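You operate a simulated robot arm through the tools that you are given. There is no shell and no other tool.

The job below is to be done with a simulated two-armed robot. You get a single attempt, and the scene is never put back.

JOB
Pass the gold tube from hand to hand and fit it in the teal-dot hole.
Fine: comb the white patch of the flat core straight as well and put the orange comb back beside it; leave the other tubes in the rack. Set down upright: orange comb.
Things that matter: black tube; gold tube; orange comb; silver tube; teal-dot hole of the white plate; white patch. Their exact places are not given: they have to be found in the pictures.

It is judged by the outcome, as a careful person would: the job done as asked, and still so three seconds after it is handed in. It fails if anything else is knocked over, pushed out of place, dropped, spilled or broken.

ROBOT AND FRAMES
Two 6-joint arms with two-finger parallel grippers on one trunk, on a base that drives. Base frame: it is fixed to the floor where the robot stands at the start and does not move with it; the origin is under the middle of the robot, x ahead of it, y to its left, z up; the surface under the hand at the start is at about z = 850. Units: mm, rad, N and s.
The left shoulder is at the start at [60, 187, 1122], the right one opposite. With the tool pointing down near the work surface each hand reaches from about 260 to 620 mm from the robot's upright axis, wherever it stands, measured 20 degrees to its own side. Places, roughly: orange comb [250, 1500, 750]; teal-dot hole of the white plate [300, 100, 900]; white patch [400, 1800, 900]. Payload 1.57 kg a hand.
The tool frame of a hand sits at the grasp point between the pads (the TCP): z along the fingers, y along the line on which they close. The tips reach 30 mm beyond it. Largest opening 110 mm; finger width 24, thickness 12; the body of the gripper, 48 by 112 mm, starts 78 mm behind the TCP.
Orientation is that of the tool frame in the base frame, as a unit quaternion [x, y, z, w]. With the fingers straight down and closing along the base's y, the tool's x points along the base's -x, its y along +y and its z along -z.

CONTROLS
- The arms move only by the tool play_rows. It takes "left_plan", "right_plan" or both (then of equal length, played together; a hand with none holds still); each is one flat list of numbers, 7 for each row, row after row: the closure in counts, from 0 (fully open) to 255 (shut), then the shift along the base's x, y, z in mm, then the turn, a rotation vector about the base's x, y, z in rad. In form: [claw, tx, ty, tz, wx, wy, wz, claw, tx, ty, tz, wx, wy, wz, ...]. A call has 1 to 20 rows; each row shifts and turns the commanded pose from where the row before left it. Each row takes 0.2 s and may step no farther than 50 mm and 0.15 rad from the row before; otherwise, or with a gripper value out of range, the whole call is refused. Where a pose cannot be reached the arm comes as near as it can. A force on the tool above 40 N (or 10 N above the force at the start of the call, whichever is more), or a blocked arm, ends the call early, and 0.2 s more pass. Each finger travels about 153 mm/s and halts on what it meets, pressing with about 30 N; the grip force reading is that of the motor and also rises with nothing between the fingers. The clock runs only during rows and for 0.2 s after the last one: add rows that do not move to give the fingers time. It gives the time, the measured TCP pose, the force on the tool (base axes), the opening and the grip force at its end, in the units of the frame above (readings bear some noise), with the torque about the TCP (base axes, N m) and any sound that the robot's microphone picked up.
- Cameras (640 x 400 px; columns grow to the right, rows downward): "scene" is now at [11.9, 2.9, 1657]; the picture's right is [0.03, -1.00, 0.00], its down [-0.81, -0.03, -0.59] and it looks along [0.59, 0.02, -0.81] (base axes); focal length 280 px, centre (320, 200). "left" rides on the left gripper at [70, -16, -141] in its tool frame; the picture's right is [0.23, 0.97, 0.00], its down [-0.86, 0.20, -0.48] and it looks along [-0.47, 0.11, 0.88] (tool axes); focal length 222 px, centre (320, 200). "right" rides on the right gripper at [70, 16, -141] in its tool frame; the picture's right is [-0.23, 0.97, 0.00], its down [-0.86, -0.20, -0.48] and it looks along [-0.47, -0.11, 0.88] (tool axes); focal length 222 px, centre (320, 200).
- get_image(camera): a new picture of that camera. The clock stands still meanwhile.
- lift_body(by): slides the trunk up (or, below 0, down) by that many mm; the arms and the scene camera ride with it, the base frame stays. It gives what a move gives, with no picture.
- roll_base(legs): drives the robot by 1 to 6 legs, each [ahead, left, turn to the left] in mm, mm and rad, along the robot's own axes; the way and the turn of a leg run together, so that a leg with both is an arc; at most 1500 mm and 3.142 rad a leg. The arms and the cameras ride along, it lands a little off, and it stops where it bumps. It gives what a move gives.
- pan_tilt(pan, tilt): turns the head with the scene camera to pan (to the left, within 1.501 rad either way) and tilt (down, from -0.506 to 1.204), counted from straight ahead of the robot. It gives what a move gives.
- probe_pixels(camera, pixels): there is no depth. For up to 12 entries [column, row, z] of the newest picture of that camera ("zoom" is the newest enlarged one), the place [x, y] in the base frame at which the ray of that pixel passes the height z, good to about 2 mm. The clock stands still meanwhile.
- enlarge(camera, box): a new picture of the part [left, top, right, bottom] of that camera's present view, enlarged. The clock stands still meanwhile.
- sign_off(): hands the job in; it is judged then, once.

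Open the grippers and draw the arms clear of the work before you hand the job in, unless the task says otherwise.

The tools are called by a JSON object that holds its "op" and its "data". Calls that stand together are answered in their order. play_rows: Moves the arms, as the interface text tells. Its arguments: {"type":"object","properties":{"left_plan":{"type":"array","items":{"type":"number"}},"right_plan":{"type":"array","items":{"type":"number"}}},"required":[]} The other tools are called the same way: lift_body (by) slides the trunk up or down; roll_base (legs) drives the base; pan_tilt (pan, tilt) turns the head that bears the scene camera; get_image (camera) takes a picture; probe_pixels (camera, pixels) gives the place at which the rays of pixels pass given heights; enlarge (camera, box) takes an enlarged picture of a part of a camera's view; sign_off () hands the job in.

At the start:

```text
time_s: 0.0
left_position: [339.0, 303.6, 1117.0]
left_tcp_rot: [0.0, 1.0, 0.001, -0.001]
left_contact_force: [0.1, 0.3, 0.7]
left_moment: [0.02, -0.01, 0.02]
left_width: 110.1
left_gripper_force: 0.0
right_position: [509.7, -108.2, 1071.2]
right_tcp_rot: [0.0, 1.0, 0.0, 0.0]
right_contact_force: [-0.5, -0.1, -0.1]
right_moment: [-0.03, 0.03, 0.0]
right_width: 110.1
right_gripper_force: 0.1
trunk travel left (down, up): [-750.0, 240.0]
robot x, y, heading: [1.4, 0.4, -0.001]
head pan, tilt: [0.031, 0.944]
```

scene: 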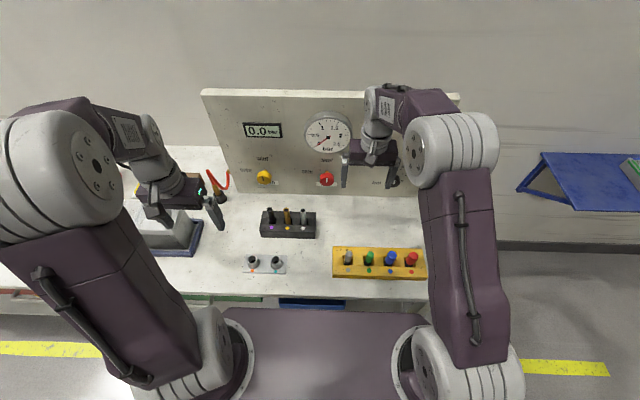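
right: 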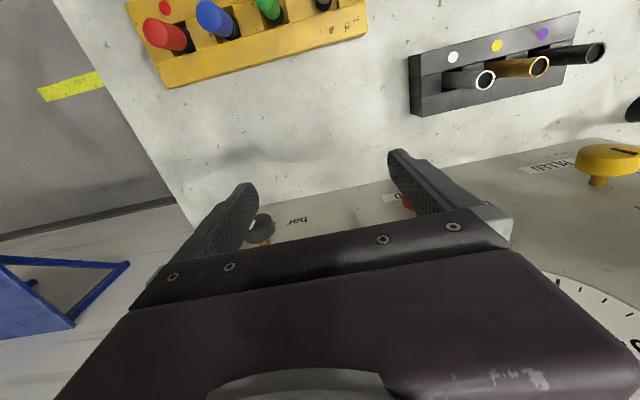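
left: 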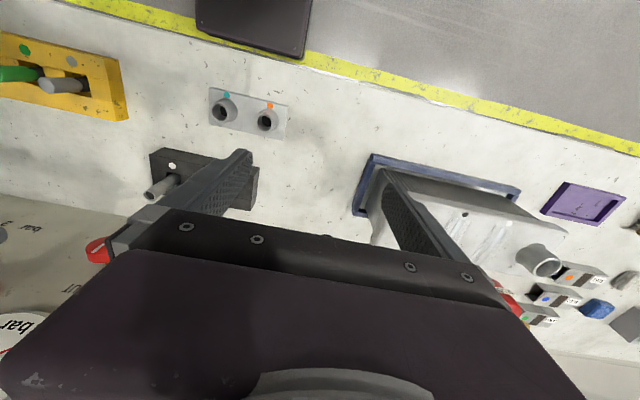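

I start by looking closer at the rack and the white plate in the scene picture (rack around 288,220; plate around 265,263).

{"op": "enlarge", "data": {"camera": "scene", "box": [220, 180, 360, 290]}}

{"op": "enlarge", "data": {"camera": "left", "box": [120, 60, 320, 220]}}

{"op": "enlarge", "data": {"camera": "right", "box": [380, 0, 640, 160]}}

```text
3.64 times, centred on (290, 235) of scene
```

zoom: 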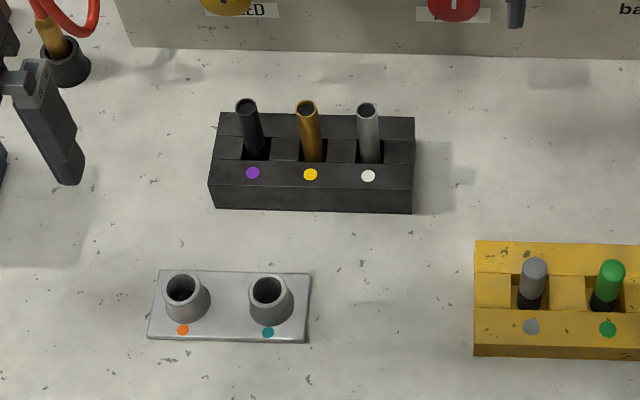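

```text
2.50 times, centred on (220, 140) of left
```

zoom: 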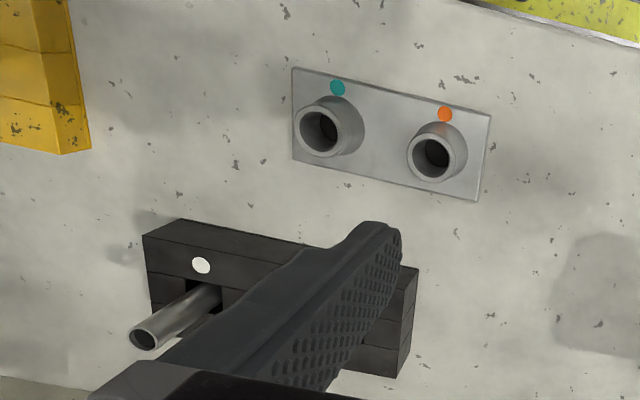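

```text
2.46 times, centred on (510, 80) of right
```

zoom: 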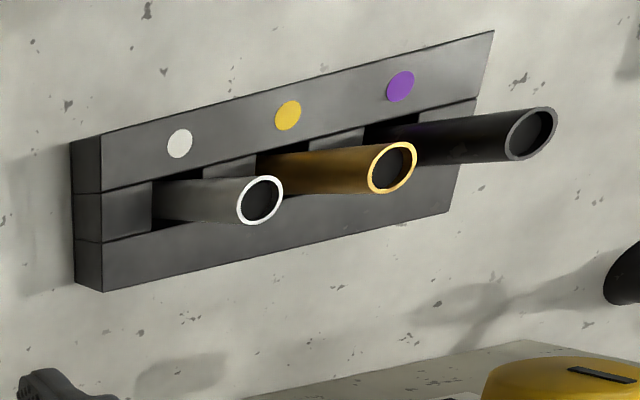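

The gold tube stands in the rack's middle slot, at about scene (286,210), with its mouth at right-camera (539,67). The teal nozzle is at scene (276,260) and left-camera (223,111). I'll probe these at several heights to triangulate them.

{"op": "probe_pixels", "data": {"camera": "scene", "pixels": [[286.4, 209.5, 850], [286.4, 209.5, 950], [286.4, 209.5, 1000], [276.3, 260, 850], [276.3, 260, 900], [259.5, 203, 850], [260, 238, 850], [315.7, 238.5, 850], [243, 272.5, 850], [287.3, 273, 850], [289, 254.8, 850], [246, 254.8, 850]]}}

{"op": "probe_pixels", "data": {"camera": "right", "pixels": [[539.3, 66.6, 850], [539.3, 66.6, 950], [539.3, 66.6, 1000], [484.7, 80, 950], [484.7, 80, 1000], [597, 53, 950], [597, 53, 1000]]}}

{"op": "probe_pixels", "data": {"camera": "left", "pixels": [[219.6, 112.8, 850], [219.6, 112.8, 900], [227, 95, 850], [227, 95, 860], [266.6, 123.5, 900], [149, 194.5, 950], [149, 194.5, 1000]]}}

```text
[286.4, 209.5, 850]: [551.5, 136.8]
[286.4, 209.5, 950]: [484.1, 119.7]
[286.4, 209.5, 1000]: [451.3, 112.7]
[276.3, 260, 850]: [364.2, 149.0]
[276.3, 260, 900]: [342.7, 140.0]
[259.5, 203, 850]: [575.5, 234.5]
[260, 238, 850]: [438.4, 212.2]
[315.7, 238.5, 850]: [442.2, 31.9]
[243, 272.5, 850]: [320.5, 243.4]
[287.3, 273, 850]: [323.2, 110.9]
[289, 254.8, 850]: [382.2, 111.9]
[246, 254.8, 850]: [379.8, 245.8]
```

```text
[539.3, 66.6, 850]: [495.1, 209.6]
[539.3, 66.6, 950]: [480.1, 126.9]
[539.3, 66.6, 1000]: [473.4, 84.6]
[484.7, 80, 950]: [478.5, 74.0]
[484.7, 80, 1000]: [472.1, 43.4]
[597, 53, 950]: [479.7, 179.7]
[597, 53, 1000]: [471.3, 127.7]
```

```text
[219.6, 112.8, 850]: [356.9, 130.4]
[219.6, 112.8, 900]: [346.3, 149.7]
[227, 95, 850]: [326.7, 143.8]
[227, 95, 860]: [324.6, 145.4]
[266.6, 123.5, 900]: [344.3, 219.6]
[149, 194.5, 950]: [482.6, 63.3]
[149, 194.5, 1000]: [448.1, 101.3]
```

By triangulation, the gold tube's mouth is at about (479,119,958) and the teal nozzle's top at about (350,143,882). Now I turn the head to the left to find the comb and the patch.

{"op": "pan_tilt", "data": {"pan": 1.2, "tilt": 0.5}}

{"op": "get_image", "data": {"camera": "scene"}}

```text
time_s: 1.4
left_position: [338.0, 302.6, 1116.5]
left_tcp_rot: [0.0, 1.0, 0.001, 0.0]
left_contact_force: [0.6, -0.4, 0.7]
left_moment: [0.04, 0.02, 0.0]
left_width: 109.7
left_gripper_force: 0.1
right_position: [510.1, -109.1, 1071.1]
right_tcp_rot: [0.0, 1.0, 0.0, 0.0]
right_contact_force: [0.4, -0.9, -0.2]
right_moment: [0.02, 0.02, 0.01]
right_width: 110.0
right_gripper_force: 0.0
trunk travel left (down, up): [-750.0, 240.0]
robot x, y, heading: [0.1, 2.6, -0.002]
head pan, tilt: [1.201, 0.499]
```

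```text
taken
```

scene: 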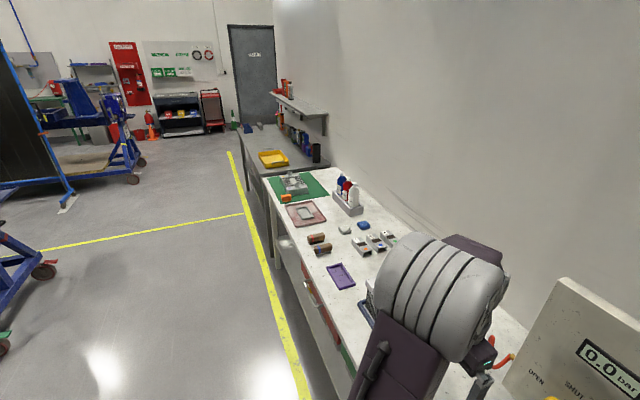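

The bench runs to the left; I see items around (290,190). I enlarge that area.

{"op": "enlarge", "data": {"camera": "scene", "box": [240, 150, 400, 250]}}

{"op": "enlarge", "data": {"camera": "scene", "box": [260, 165, 340, 225]}}

```text
4.00 times, centred on (320, 200) of scene
```

zoom: 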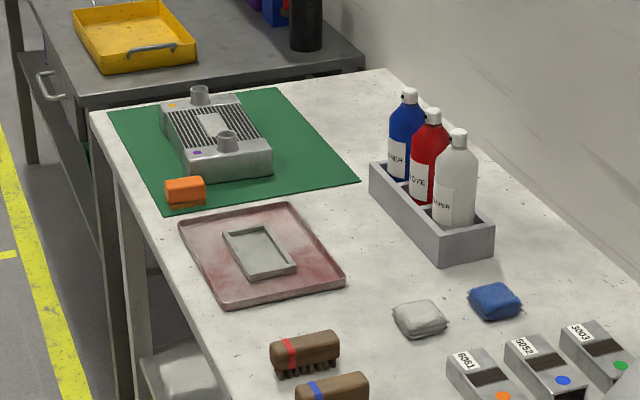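

```text
6.67 times, centred on (300, 195) of scene
```

zoom: 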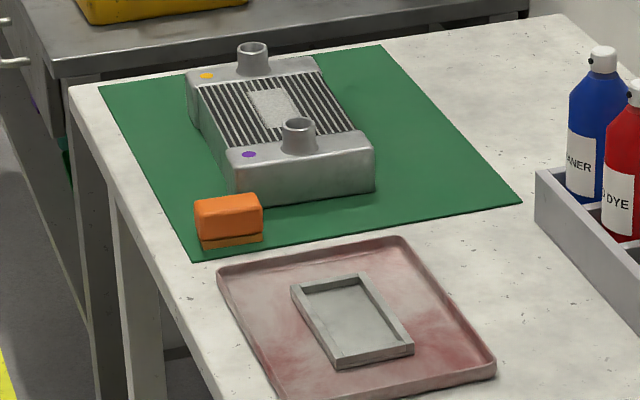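

The flat core, with its white patch, stands on the green mat, and the orange comb is next to it. I'll do the tube first, so I turn the head back to the bench and enlarge the rack and plate.

{"op": "pan_tilt", "data": {"pan": 0.15, "tilt": 0.95}}

{"op": "enlarge", "data": {"camera": "scene", "box": [280, 190, 360, 240]}}

{"op": "get_image", "data": {"camera": "scene"}}

```text
time_s: 2.7
left_position: [338.0, 301.9, 1116.6]
left_tcp_rot: [0.001, 1.0, 0.0, 0.001]
left_contact_force: [0.3, -0.3, 0.6]
left_moment: [0.02, 0.06, 0.01]
left_width: 110.3
left_gripper_force: 0.2
right_position: [510.2, -108.6, 1071.0]
right_tcp_rot: [0.0, 1.0, 0.0, 0.0]
right_contact_force: [0.1, -0.7, -0.3]
right_moment: [-0.02, 0.01, -0.01]
right_width: 109.9
right_gripper_force: 0.0
trunk travel left (down, up): [-750.0, 240.0]
robot x, y, heading: [-2.7, -1.6, 0.005]
head pan, tilt: [0.15, 0.949]
```

```text
8.00 times, centred on (320, 215) of scene
```

zoom: 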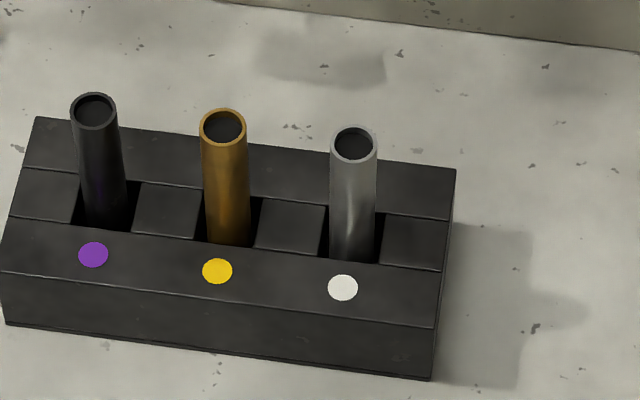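

```text
taken
```

scene: 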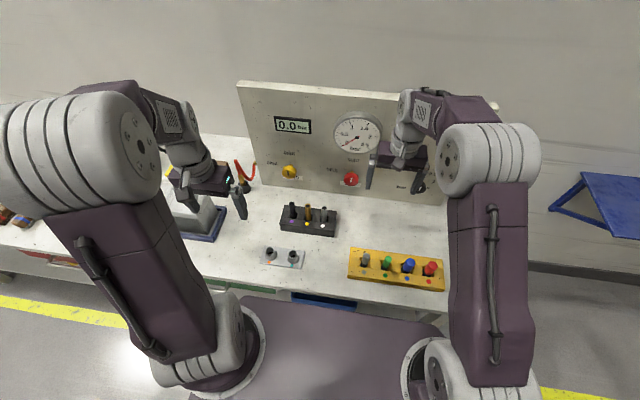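

The zoom shows the three tubes standing in square pits of the rack. I probe the rack edges and tube mouths for heights.

{"op": "probe_pixels", "data": {"camera": "zoom", "pixels": [[431, 380, 850], [437, 328, 880], [437, 328, 890], [437, 328, 900], [5, 325, 850], [223, 127, 950], [223, 127, 960], [354, 144, 955], [94, 110, 955], [200, 127, 955], [247, 127, 955], [228, 243, 895]]}}

{"op": "enlarge", "data": {"camera": "scene", "box": [244, 230, 324, 280]}}

```text
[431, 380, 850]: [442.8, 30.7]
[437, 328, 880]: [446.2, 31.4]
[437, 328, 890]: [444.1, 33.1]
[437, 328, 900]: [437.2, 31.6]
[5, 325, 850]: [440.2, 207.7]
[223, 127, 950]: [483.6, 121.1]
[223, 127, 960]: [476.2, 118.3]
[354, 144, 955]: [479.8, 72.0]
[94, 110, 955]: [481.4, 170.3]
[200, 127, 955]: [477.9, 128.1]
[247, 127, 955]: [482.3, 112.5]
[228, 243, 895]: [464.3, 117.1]
```

```text
8.00 times, centred on (284, 255) of scene
```

zoom: 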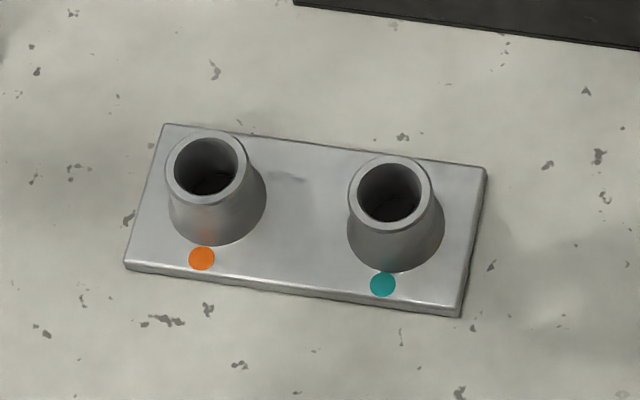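

The nozzles are conical sockets on a thin plate. I probe the teal rim, its bore and the plate edges.

{"op": "probe_pixels", "data": {"camera": "zoom", "pixels": [[389, 195, 875], [389, 195, 880], [389, 195, 885], [348, 197, 882], [432, 197, 882], [357, 194, 882], [423, 194, 882], [389, 163, 882], [389, 225, 882], [206, 168, 882], [383, 284, 855], [395, 272, 855]]}}

{"op": "enlarge", "data": {"camera": "left", "box": [190, 70, 300, 140]}}

```text
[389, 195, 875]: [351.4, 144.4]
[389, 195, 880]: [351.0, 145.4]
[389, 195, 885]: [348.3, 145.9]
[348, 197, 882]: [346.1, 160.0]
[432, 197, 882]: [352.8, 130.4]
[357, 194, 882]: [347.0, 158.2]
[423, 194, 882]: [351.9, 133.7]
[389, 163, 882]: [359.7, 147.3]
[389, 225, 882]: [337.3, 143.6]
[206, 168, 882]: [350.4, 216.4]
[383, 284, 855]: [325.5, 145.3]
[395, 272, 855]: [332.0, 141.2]
```

```text
5.71 times, centred on (245, 105) of left
```

zoom: 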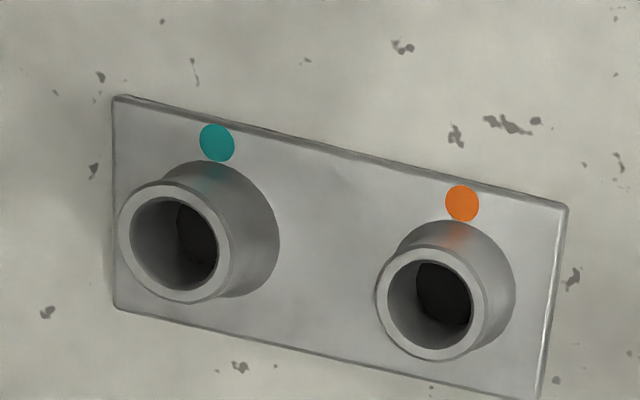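

The teal socket is a funnel with its rim at about (350,144,882), and the tube is roughly 16 mm thick with its top at 956. The left hand will pick it from above, closing along x, and the right hand will take it over from the side. I turn both hands a quarter turn and bring the left one above the gold tube.

{"op": "play_rows", "data": {"left_plan": [0, 12.8, -16.6, -1.5, 0, 0, -0.1428, 0, 12.8, -16.6, -1.5, 0, 0, -0.1428, 0, 12.8, -16.6, -1.5, 0, 0, -0.1428, 0, 12.8, -16.6, -1.5, 0, 0, -0.1428, 0, 12.8, -16.6, -1.5, 0, 0, -0.1428, 0, 12.8, -16.6, -1.5, 0, 0, -0.1428, 0, 12.8, -16.6, -1.5, 0, 0, -0.1428, 0, 12.8, -16.6, -1.5, 0, 0, -0.1428, 0, 12.8, -16.6, -1.5, 0, 0, -0.1428, 0, 12.8, -16.6, -1.5, 0, 0, -0.1428, 0, 12.8, -16.6, -1.5, 0, 0, -0.1428], "right_plan": [0, -8, -4, 3, 0, 0, 0.1428, 0, -8, -4, 3, 0, 0, 0.1428, 0, -8, -4, 3, 0, 0, 0.1428, 0, -8, -4, 3, 0, 0, 0.1428, 0, -8, -4, 3, 0, 0, 0.1428, 0, -8, -4, 3, 0, 0, 0.1428, 0, -8, -4, 3, 0, 0, 0.1428, 0, -8, -4, 3, 0, 0, 0.1428, 0, -8, -4, 3, 0, 0, 0.1428, 0, -8, -4, 3, 0, 0, 0.1428, 0, -8, -4, 3, 0, 0, 0.1428]}}

{"op": "get_image", "data": {"camera": "scene"}}

{"op": "get_image", "data": {"camera": "left"}}

{"op": "get_image", "data": {"camera": "right"}}

```text
time_s: 5.1
left_position: [478.8, 118.5, 1100.2]
left_tcp_rot: [0.708, 0.706, 0.001, 0.0]
left_contact_force: [-0.2, -0.4, -1.3]
left_moment: [-0.02, 0.03, -0.01]
left_width: 110.2
left_gripper_force: 0.0
right_position: [421.4, -152.1, 1104.4]
right_tcp_rot: [0.708, -0.706, 0.001, 0.0]
right_contact_force: [0.1, -0.2, -0.3]
right_moment: [0.05, 0.01, 0.0]
right_width: 110.1
right_gripper_force: 0.1
trunk travel left (down, up): [-750.0, 240.0]
robot x, y, heading: [-0.2, -0.6, 0.001]
head pan, tilt: [0.15, 0.949]
```

```text
taken
```

scene: 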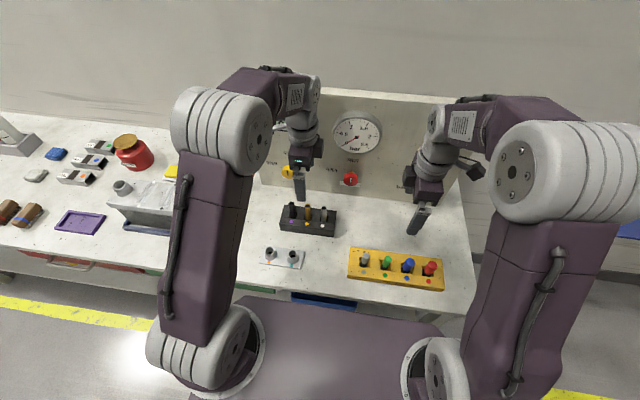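

```text
taken
```

left: 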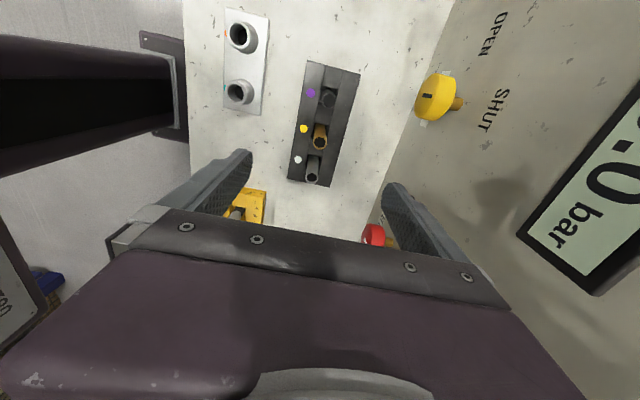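

```text
taken
```

right: 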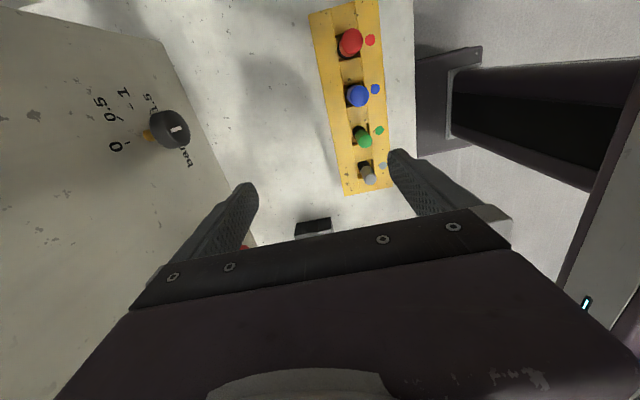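

Both hands are turned. I zoom on the gold tube's mouth in the left camera at (320,142) and the sockets at (240,90) to refine the positions.

{"op": "enlarge", "data": {"camera": "left", "box": [210, 10, 370, 190]}}

```text
2.22 times, centred on (290, 100) of left
```

zoom: 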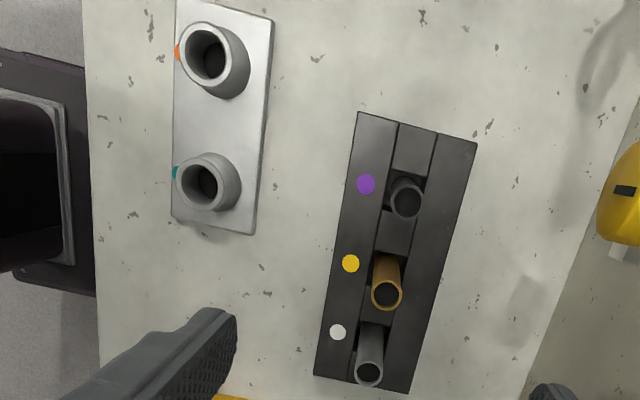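

{"op": "probe_pixels", "data": {"camera": "zoom", "pixels": [[387, 295, 945], [387, 295, 955], [387, 295, 965], [369, 373, 955], [406, 202, 955], [202, 185, 875], [202, 185, 882], [202, 185, 890], [206, 57, 882], [207, 186, 850]]}}

```text
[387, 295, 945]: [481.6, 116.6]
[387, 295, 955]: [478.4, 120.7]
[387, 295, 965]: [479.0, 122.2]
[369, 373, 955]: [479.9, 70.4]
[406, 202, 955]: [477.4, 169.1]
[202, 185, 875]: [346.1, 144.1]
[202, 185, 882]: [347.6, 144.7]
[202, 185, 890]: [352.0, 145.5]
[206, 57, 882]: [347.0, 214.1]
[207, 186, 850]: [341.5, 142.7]
```

Two views agree: gold tube at about (479.5,120), top 956; teal hole at about (349.5,144.5). I lower the left hand over the tube (TCP z≈966) and narrow the fingers part-way.

{"op": "play_rows", "data": {"left_plan": [0, 0.7, 1.5, -30, 0, 0, 0, 0, 0, 0, -30, 0, 0, 0, 0, 0, 0, -30, 0, 0, 0, 0, 0, 0, -30, 0, 0, 0, 60, 0, 0, -14, 0, 0, 0, 120, 0, 0, 0, 0, 0, 0, 160, 0, 0, 0, 0, 0, 0, 160, 0, 0, 0, 0, 0, 0]}}

{"op": "enlarge", "data": {"camera": "left", "box": [160, 60, 480, 260]}}

{"op": "enlarge", "data": {"camera": "scene", "box": [260, 150, 370, 250]}}

```text
time_s: 6.9
left_position: [480.9, 120.8, 967.2]
left_tcp_rot: [0.707, 0.708, 0.0, 0.0]
left_contact_force: [0.1, -0.6, -0.6]
left_moment: [-0.04, -0.01, 0.03]
left_width: 40.8
left_gripper_force: 0.2
right_position: [421.0, -152.8, 1104.2]
right_tcp_rot: [-0.707, 0.707, 0.001, 0.0]
right_contact_force: [0.5, -0.1, -0.9]
right_moment: [-0.03, 0.03, 0.0]
right_width: 109.9
right_gripper_force: 0.1
trunk travel left (down, up): [-750.0, 240.0]
robot x, y, heading: [0.7, 2.1, 0.005]
head pan, tilt: [0.15, 0.949]
```

```text
2.00 times, centred on (320, 160) of left
```

zoom: 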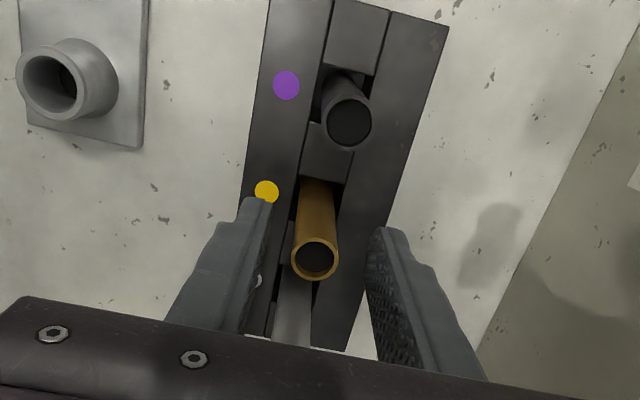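

```text
4.00 times, centred on (315, 200) of scene
```

zoom: 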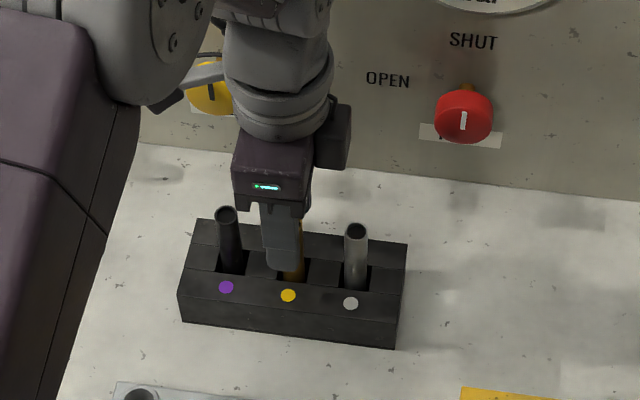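

The tube's mouth sits at zoom (316,258), which is where I compute the grasp point to project, so the alignment is good. I close on it.

{"op": "play_rows", "data": {"left_plan": [190, 0, 0, 0, 0, 0, 0, 210, 0, 0, 0, 0, 0, 0, 230, 0, 0, 0, 0, 0, 0, 255, 0, 0, 0, 0, 0, 0, 255, 0, 0, 0, 0, 0, 0]}}

```text
time_s: 8.1
left_position: [482.2, 120.8, 966.6]
left_tcp_rot: [0.707, 0.708, -0.001, 0.0]
left_contact_force: [0.7, -0.6, -0.3]
left_moment: [-0.01, 0.03, 0.0]
left_width: 16.4
left_gripper_force: 29.8
right_position: [421.5, -152.4, 1103.5]
right_tcp_rot: [-0.707, 0.707, 0.0, 0.0]
right_contact_force: [0.1, -0.9, 0.7]
right_moment: [-0.01, 0.0, 0.0]
right_width: 109.9
right_gripper_force: 0.1
trunk travel left (down, up): [-750.0, 240.0]
robot x, y, heading: [0.5, -0.9, -0.002]
head pan, tilt: [0.15, 0.949]
```

The grip is firm: opening 16.4 mm, 29.8 N. I lift straight up by 120 mm, slowly at first.

{"op": "play_rows", "data": {"left_plan": [255, 0, 0, 8, 0, 0, 0, 255, 0, 0, 12, 0, 0, 0, 255, 0, 0, 20, 0, 0, 0, 255, 0, 0, 20, 0, 0, 0, 255, 0, 0, 20, 0, 0, 0, 255, 0, 0, 20, 0, 0, 0, 255, 0, 0, 20, 0, 0, 0]}}

{"op": "enlarge", "data": {"camera": "scene", "box": [260, 130, 370, 250]}}

{"op": "enlarge", "data": {"camera": "right", "box": [160, 0, 480, 200]}}

```text
time_s: 9.7
left_position: [479.3, 120.8, 1086.6]
left_tcp_rot: [0.707, 0.707, 0.0, -0.001]
left_contact_force: [0.6, -0.6, 0.5]
left_moment: [0.01, 0.01, -0.01]
left_width: 16.3
left_gripper_force: 30.2
right_position: [422.3, -152.8, 1104.0]
right_tcp_rot: [0.707, -0.707, 0.0, 0.0]
right_contact_force: [0.0, -0.2, 0.0]
right_moment: [0.01, 0.01, -0.02]
right_width: 109.9
right_gripper_force: 0.0
trunk travel left (down, up): [-750.0, 240.0]
robot x, y, heading: [-4.4, 4.6, 0.0]
head pan, tilt: [0.15, 0.949]
```

```text
3.33 times, centred on (315, 190) of scene
```

zoom: 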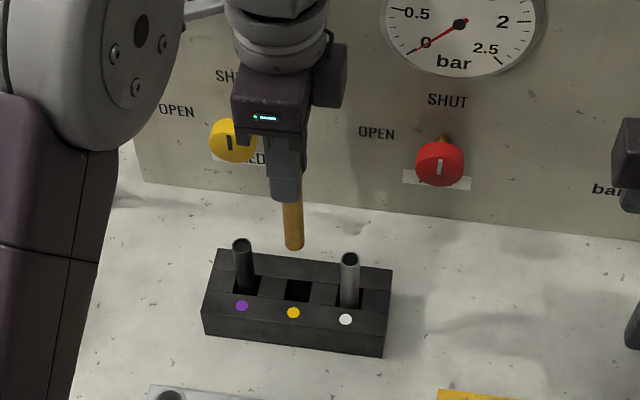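

```text
2.00 times, centred on (320, 100) of right
```

zoom: 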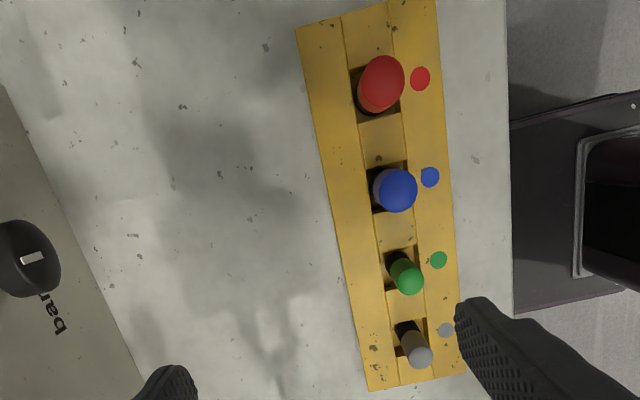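

The tube hangs clear of the rack. I probe its lower end at scene (307,204) to get its length.

{"op": "probe_pixels", "data": {"camera": "scene", "pixels": [[307.2, 204.1, 960], [307.2, 204.1, 970], [307.2, 204.1, 980], [307.2, 204.1, 990], [307.2, 204.1, 1000]]}}

{"op": "enlarge", "data": {"camera": "left", "box": [240, 100, 400, 240]}}

```text
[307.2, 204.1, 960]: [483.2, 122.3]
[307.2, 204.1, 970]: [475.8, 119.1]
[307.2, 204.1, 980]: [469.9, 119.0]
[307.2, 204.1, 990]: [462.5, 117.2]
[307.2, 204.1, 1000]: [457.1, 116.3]
```

```text
2.86 times, centred on (320, 170) of left
```

zoom: 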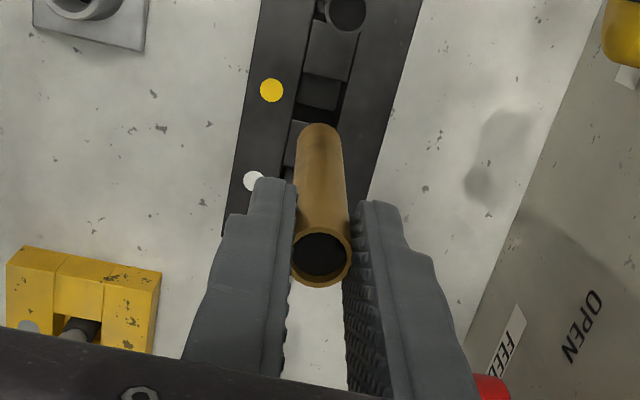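

Its bottom is at about z 974 and its top at about 1076, so the tube is roughly 101 mm long. I check the heights and places of the yellow rack's pegs, because the right forearm will pass over them.

{"op": "probe_pixels", "data": {"camera": "right", "pixels": [[369.5, 178.5, 920], [369.5, 178.5, 950], [361.5, 161, 890], [362.5, 139, 920], [357, 95, 920], [349.5, 42, 920], [309, 14, 850], [309, 14, 890], [344, 195, 850], [344, 195, 890], [392, 188, 890]]}}

{"op": "probe_pixels", "data": {"camera": "scene", "pixels": [[364.5, 257, 900], [364.5, 257, 920], [364.5, 257, 940], [386, 259, 920], [429, 266, 920]]}}

```text
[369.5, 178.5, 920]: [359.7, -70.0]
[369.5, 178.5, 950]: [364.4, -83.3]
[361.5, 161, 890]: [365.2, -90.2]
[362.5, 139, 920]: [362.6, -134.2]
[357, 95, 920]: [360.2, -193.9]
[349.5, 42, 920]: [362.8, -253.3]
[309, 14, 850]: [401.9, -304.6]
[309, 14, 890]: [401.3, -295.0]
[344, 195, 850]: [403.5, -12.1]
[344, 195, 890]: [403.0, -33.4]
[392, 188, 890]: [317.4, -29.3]
```

```text
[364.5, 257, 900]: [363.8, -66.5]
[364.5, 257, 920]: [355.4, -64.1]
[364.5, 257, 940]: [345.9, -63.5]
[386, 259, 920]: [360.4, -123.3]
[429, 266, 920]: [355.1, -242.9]
```

The peg tops are at about z 910, well below the right forearm's path. I bring the left hand with the tube to (410,80), and tilt the right hand 58° so its fingers point left and down.

{"op": "play_rows", "data": {"left_plan": [255, -8.7, -5, 0, 0, 0, 0, 255, -8.7, -5, 0, 0, 0, 0, 255, -8.7, -5, 0, 0, 0, 0, 255, -8.7, -5, 0, 0, 0, 0, 255, -8.7, -5, 0, 0, 0, 0, 255, -8.7, -5, 0, 0, 0, 0, 255, -8.7, -5, 0, 0, 0, 0, 255, -8.7, -5, 0, 0, 0, 0], "right_plan": [0, -1.44, 10.3, -5.5, 0.1265, 0, 0, 0, -1.44, 10.3, -5.5, 0.1265, 0, 0, 0, -1.44, 10.3, -5.5, 0.1265, 0, 0, 0, -1.44, 10.3, -5.5, 0.1265, 0, 0, 0, -1.44, 10.3, -5.5, 0.1265, 0, 0, 0, -1.44, 10.3, -5.5, 0.1265, 0, 0, 0, -1.44, 10.3, -5.5, 0.1265, 0, 0, 0, -1.44, 10.3, -5.5, 0.1265, 0, 0]}}

{"op": "get_image", "data": {"camera": "scene"}}

{"op": "get_image", "data": {"camera": "right"}}

{"op": "get_image", "data": {"camera": "left"}}

```text
time_s: 11.5
left_position: [410.9, 80.7, 1085.9]
left_tcp_rot: [0.707, 0.707, 0.0, 0.0]
left_contact_force: [0.2, 0.0, -0.6]
left_moment: [0.02, -0.02, 0.0]
left_width: 16.4
left_gripper_force: 29.6
right_position: [411.6, -72.0, 1060.1]
right_tcp_rot: [-0.617, 0.618, 0.344, 0.345]
right_contact_force: [0.4, 0.0, 1.0]
right_moment: [0.02, 0.0, -0.02]
right_width: 109.8
right_gripper_force: 0.1
trunk travel left (down, up): [-750.0, 240.0]
robot x, y, heading: [0.1, -0.3, -0.001]
head pan, tilt: [0.15, 0.949]
```

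```text
taken
```

scene: 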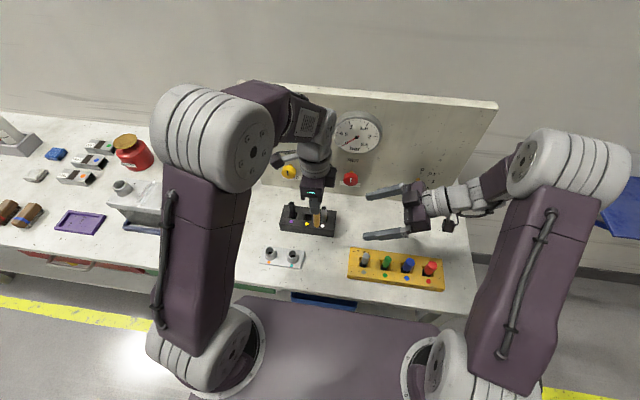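

```text
taken
```

right: 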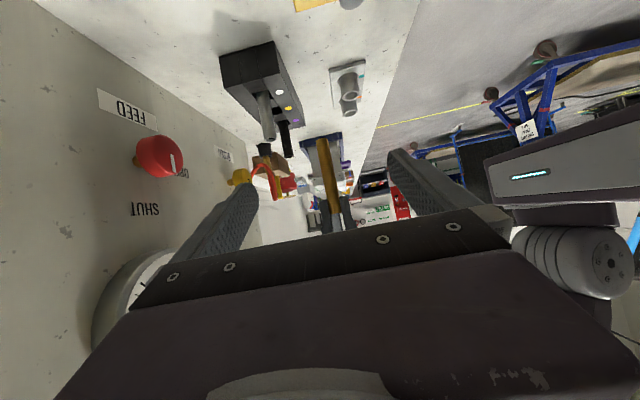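

```text
taken
```

left: 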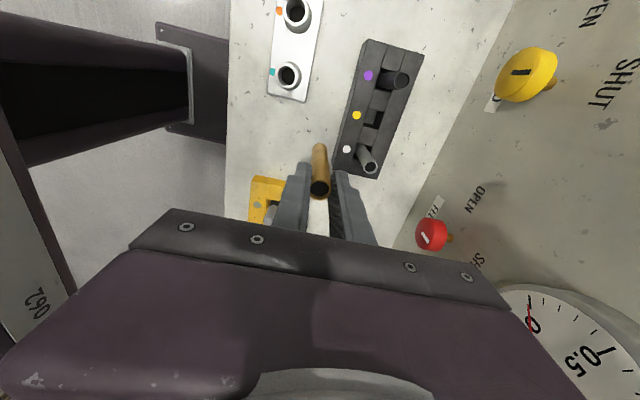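

The handover geometry looks as planned: the right camera shows the tube at (328,175) between the open right fingers. I bring the right hand to z≈1028 and half-way in.

{"op": "play_rows", "data": {"right_plan": [0, 0, 18, -8, 0, 0, 0, 0, 0, 18, -8, 0, 0, 0, 0, 0, 18, -8, 0, 0, 0, 0, 0, 18, -8, 0, 0, 0, 0, 0, 20, 0, 0, 0, 0, 0, 0, 20, 0, 0, 0, 0]}}

{"op": "get_image", "data": {"camera": "right"}}

{"op": "enlarge", "data": {"camera": "scene", "box": [270, 120, 450, 260]}}

```text
time_s: 12.9
left_position: [410.4, 82.3, 1085.3]
left_tcp_rot: [0.707, 0.707, 0.001, 0.0]
left_contact_force: [-0.1, -0.1, -1.1]
left_moment: [0.0, 0.0, -0.02]
left_width: 16.3
left_gripper_force: 30.0
right_position: [411.4, 43.8, 1027.6]
right_tcp_rot: [-0.618, 0.619, 0.343, 0.343]
right_contact_force: [-0.1, 0.5, -0.2]
right_moment: [-0.03, 0.04, 0.0]
right_width: 110.0
right_gripper_force: 0.1
trunk travel left (down, up): [-750.0, 240.0]
robot x, y, heading: [-0.5, -3.9, -0.002]
head pan, tilt: [0.15, 0.949]
```

```text
taken
```

right: 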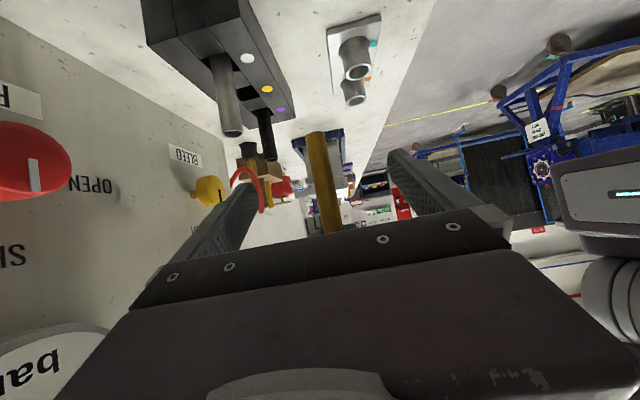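

```text
2.86 times, centred on (360, 190) of scene
```

zoom: 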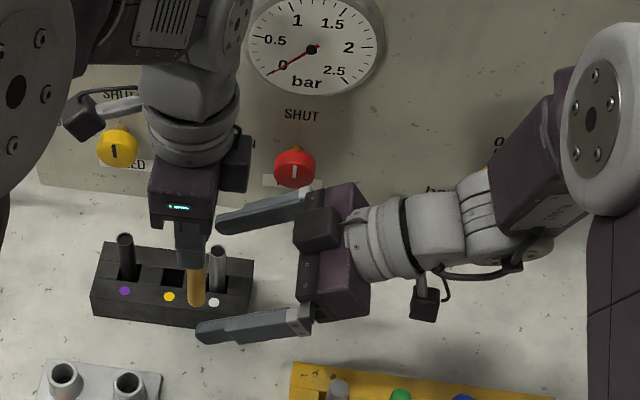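

Clear so far: the right fingers straddle the tube with the left hand above them. I move in the last 38 mm and narrow the right fingers to about 50 mm.

{"op": "play_rows", "data": {"right_plan": [0, 0, 12, 0, 0, 0, 0, 0, 0, 12, 0, 0, 0, 0, 40, 0, 8, 0, 0, 0, 0, 90, 0, 6, 0, 0, 0, 0, 140, 0, 0, 0, 0, 0, 0, 140, 0, 0, 0, 0, 0, 0]}}

{"op": "get_image", "data": {"camera": "right"}}

{"op": "enlarge", "data": {"camera": "scene", "box": [270, 140, 410, 240]}}

{"op": "enlarge", "data": {"camera": "left", "box": [200, 90, 440, 250]}}

```text
time_s: 14.3
left_position: [409.5, 82.4, 1085.7]
left_tcp_rot: [0.707, 0.708, 0.0, 0.0]
left_contact_force: [0.5, -0.3, -0.5]
left_moment: [-0.01, 0.0, 0.02]
left_width: 16.7
left_gripper_force: 29.6
right_position: [412.4, 79.7, 1029.5]
right_tcp_rot: [0.619, -0.618, -0.343, -0.343]
right_contact_force: [0.3, -0.2, 0.7]
right_moment: [0.0, 0.01, 0.02]
right_width: 49.7
right_gripper_force: 0.0
trunk travel left (down, up): [-750.0, 240.0]
robot x, y, heading: [-3.2, 1.0, -0.001]
head pan, tilt: [0.15, 0.949]
```

```text
taken
```

right: 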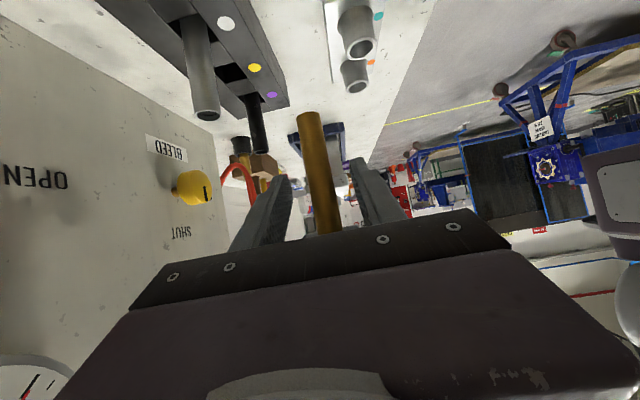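

```text
4.00 times, centred on (340, 190) of scene
```

zoom: 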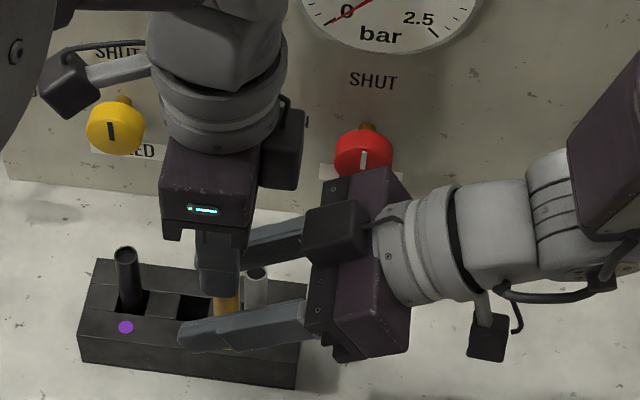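

```text
2.50 times, centred on (320, 170) of left
```

zoom: 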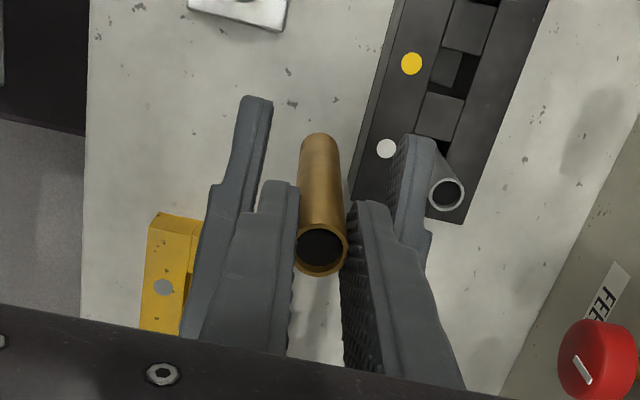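

The right fingers are around the tube, below the left hand's tips. I close the right hand while the left holds.

{"op": "play_rows", "data": {"right_plan": [170, 0, 0, 0, 0, 0, 0, 200, 0, 0, 0, 0, 0, 0, 220, 0, 0, 0, 0, 0, 0, 255, 0, 0, 0, 0, 0, 0, 255, 0, 0, 0, 0, 0, 0]}}

{"op": "enlarge", "data": {"camera": "left", "box": [200, 90, 440, 250]}}

```text
time_s: 15.5
left_position: [410.7, 82.9, 1085.6]
left_tcp_rot: [0.707, 0.707, 0.001, 0.001]
left_contact_force: [13.6, 2.0, -3.8]
left_moment: [0.08, -0.43, 0.03]
left_width: 16.6
left_gripper_force: 30.4
right_position: [411.3, 80.3, 1029.9]
right_tcp_rot: [0.619, -0.618, -0.343, -0.342]
right_contact_force: [-13.6, -1.8, 4.6]
right_moment: [0.1, -0.33, 0.01]
right_width: 16.7
right_gripper_force: 29.6
trunk travel left (down, up): [-750.0, 240.0]
robot x, y, heading: [-0.4, 2.6, -0.002]
head pan, tilt: [0.15, 0.949]
```

```text
2.50 times, centred on (320, 170) of left
```

zoom: 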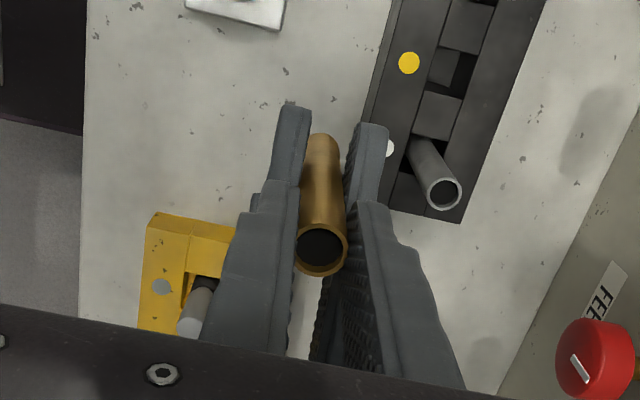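

Both hands hold the tube, with a 13.6 N tug along x between them. I ease it by shifting the right hand slightly in −x before releasing.

{"op": "play_rows", "data": {"right_plan": [255, -0.7, 0, 0, 0, 0, 0, 255, 0, 0, 0, 0, 0, 0]}}

```text
time_s: 16.1
left_position: [409.8, 81.4, 1085.4]
left_tcp_rot: [0.707, 0.707, 0.001, 0.0]
left_contact_force: [12.2, -1.1, -2.7]
left_moment: [-0.11, -0.42, 0.03]
left_width: 16.6
left_gripper_force: 29.6
right_position: [410.6, 79.7, 1029.2]
right_tcp_rot: [-0.619, 0.619, 0.343, 0.342]
right_contact_force: [-10.8, 2.0, 1.7]
right_moment: [-0.02, -0.23, 0.01]
right_width: 16.7
right_gripper_force: 29.9
trunk travel left (down, up): [-750.0, 240.0]
robot x, y, heading: [0.7, -2.9, -0.005]
head pan, tilt: [0.15, 0.949]
```

A 0.7 mm shift took off about 2 N, so I shift 2.5 mm further in −x.

{"op": "play_rows", "data": {"right_plan": [255, -1.25, 0, 0, 0, 0, 0, 255, -1.25, 0, 0, 0, 0, 0, 255, 0, 0, 0, 0, 0, 0]}}

```text
time_s: 16.9
left_position: [408.7, 81.8, 1087.0]
left_tcp_rot: [0.707, 0.707, -0.001, -0.001]
left_contact_force: [-6.6, -10.7, 9.0]
left_moment: [-0.61, 0.17, 0.0]
left_width: 16.6
left_gripper_force: 30.1
right_position: [409.2, 79.5, 1028.8]
right_tcp_rot: [-0.618, 0.619, 0.342, 0.343]
right_contact_force: [6.4, 10.6, -9.1]
right_moment: [-0.05, 0.2, -0.03]
right_width: 16.9
right_gripper_force: 30.1
trunk travel left (down, up): [-750.0, 240.0]
robot x, y, heading: [-2.5, 0.4, 0.0]
head pan, tilt: [0.15, 0.949]
```

Now there's a small overshoot: right hand force (6.4, 10.6, −9.1). I nudge the right hand along that force to relax it.

{"op": "play_rows", "data": {"right_plan": [255, 0.8, 0.8, -0.8, 0, 0, 0, 255, 0, 0, 0, 0, 0, 0]}}

```text
time_s: 17.5
left_position: [409.0, 83.1, 1084.9]
left_tcp_rot: [0.707, 0.707, -0.001, -0.001]
left_contact_force: [-4.4, -0.5, -5.0]
left_moment: [0.04, 0.08, -0.01]
left_width: 16.3
left_gripper_force: 29.8
right_position: [408.9, 79.8, 1027.7]
right_tcp_rot: [-0.617, 0.619, 0.342, 0.345]
right_contact_force: [4.6, 0.6, 4.5]
right_moment: [-0.15, 0.1, 0.02]
right_width: 16.4
right_gripper_force: 30.1
trunk travel left (down, up): [-750.0, 240.0]
robot x, y, heading: [1.6, -0.2, 0.001]
head pan, tilt: [0.15, 0.949]
```

The forces are now only about 5 N. I open the left hand moderately and lift it straight up off the tube.

{"op": "play_rows", "data": {"left_plan": [225, 0, 0, 0, 0, 0, 0, 190, 0, 0, 0, 0, 0, 0, 160, 0, 0, 0, 0, 0, 0, 160, 0, 0, 10, 0, 0, 0, 160, 0, 0, 20, 0, 0, 0, 160, 0, 0, 25, 0, 0, 0]}}

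{"op": "enlarge", "data": {"camera": "scene", "box": [270, 120, 430, 240]}}

{"op": "get_image", "data": {"camera": "left"}}

{"op": "get_image", "data": {"camera": "right"}}

```text
time_s: 18.9
left_position: [408.9, 81.6, 1142.3]
left_tcp_rot: [0.707, 0.707, 0.0, 0.0]
left_contact_force: [-0.5, 0.3, -0.1]
left_moment: [-0.01, 0.03, 0.01]
left_width: 41.0
left_gripper_force: 0.0
right_position: [408.5, 80.3, 1027.6]
right_tcp_rot: [-0.618, 0.619, 0.343, 0.343]
right_contact_force: [0.1, 0.6, 0.3]
right_moment: [0.0, 0.02, -0.01]
right_width: 17.1
right_gripper_force: 29.6
trunk travel left (down, up): [-750.0, 240.0]
robot x, y, heading: [1.3, -2.5, -0.002]
head pan, tilt: [0.15, 0.949]
```

```text
3.33 times, centred on (350, 180) of scene
```

zoom: 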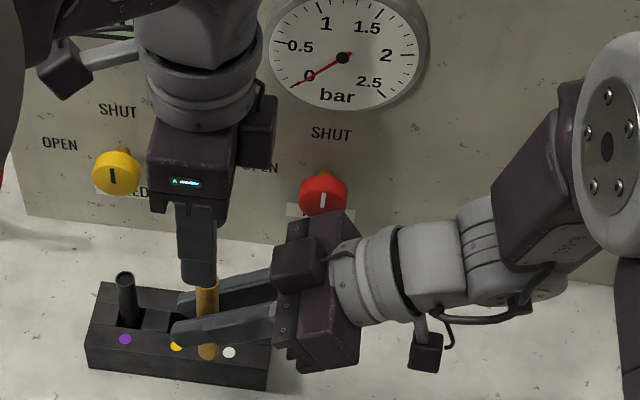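

```text
taken
```

left: 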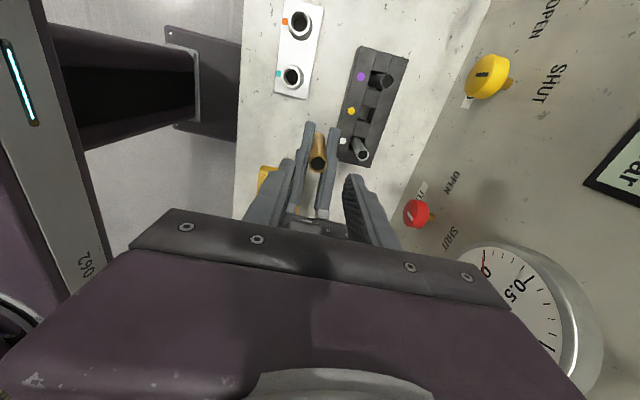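

```text
taken
```

right: 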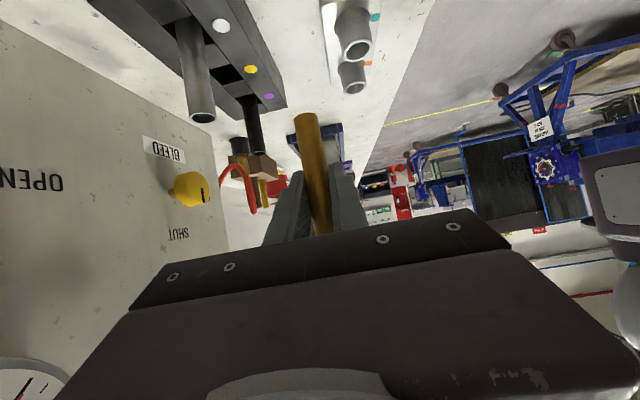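

The tube is now in the right hand alone. I check how upright it is with enlarged views from the left and scene cameras.

{"op": "enlarge", "data": {"camera": "left", "box": [280, 110, 360, 190]}}

{"op": "enlarge", "data": {"camera": "scene", "box": [290, 195, 340, 240]}}

```text
5.00 times, centred on (320, 150) of left
```

zoom: 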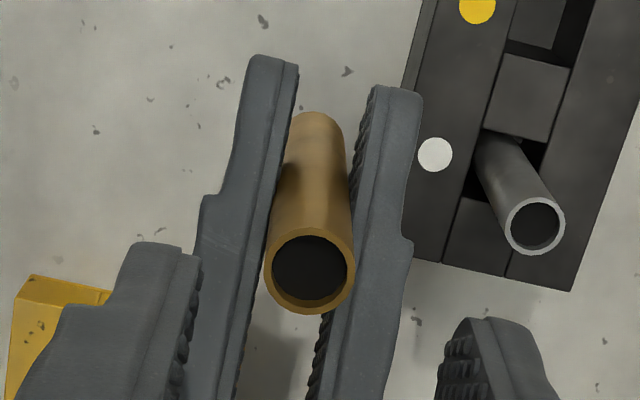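

```text
8.89 times, centred on (315, 218) of scene
```

zoom: 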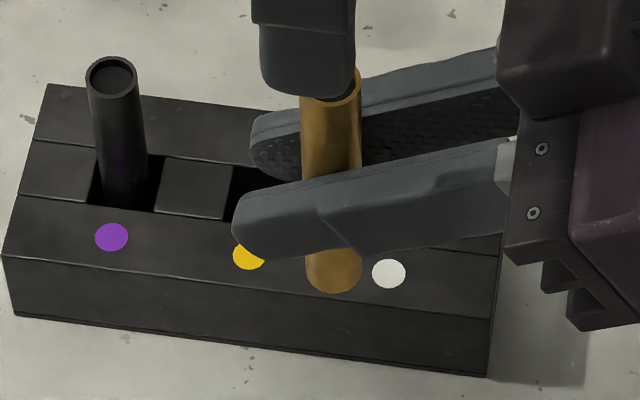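

The tube is upright within about 1°, and its bottom is near (407,81.6). I withdraw the left hand up and to the left, where its camera can watch the socket.

{"op": "play_rows", "data": {"left_plan": [160, 0, 0, 25, 0, 0, 0, 160, 0, 0, 25, 0, 0, 0, 160, -5, 20, 0, 0, 0, 0, 120, -10, 30, 0, 0, 0, 0, 80, -10, 30, 0, 0, 0, 0, 40, -10, 30, -10, 0, 0, 0, 0, -10, 30, -20, 0, 0, 0, 0, -10, 30, -20, 0, 0, 0, 0, -4, 25, -22, 0, 0, 0]}}

{"op": "get_image", "data": {"camera": "left"}}

{"op": "get_image", "data": {"camera": "scene"}}

```text
time_s: 20.9
left_position: [350.9, 278.1, 1119.1]
left_tcp_rot: [0.707, 0.707, 0.0, 0.0]
left_contact_force: [0.2, -0.6, -0.1]
left_moment: [0.0, 0.0, -0.01]
left_width: 110.1
left_gripper_force: 0.1
right_position: [410.0, 81.0, 1027.4]
right_tcp_rot: [0.619, -0.618, -0.343, -0.342]
right_contact_force: [0.7, -0.2, 0.1]
right_moment: [0.0, 0.0, 0.03]
right_width: 16.7
right_gripper_force: 30.1
trunk travel left (down, up): [-750.0, 240.0]
robot x, y, heading: [0.9, 0.4, 0.004]
head pan, tilt: [0.15, 0.949]
```

```text
taken
```

left: 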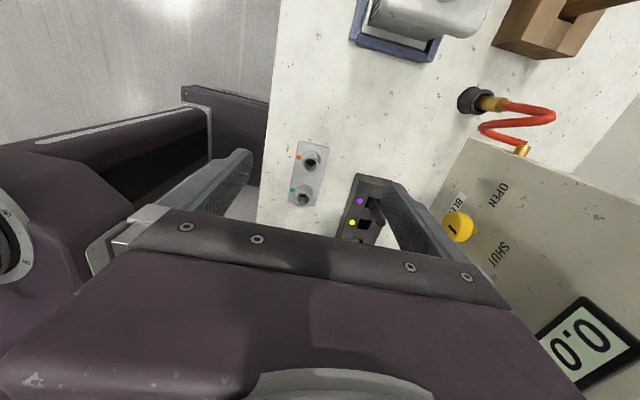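

```text
taken
```

scene: 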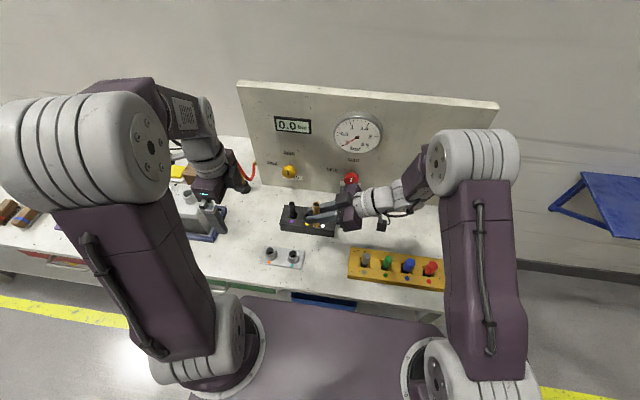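

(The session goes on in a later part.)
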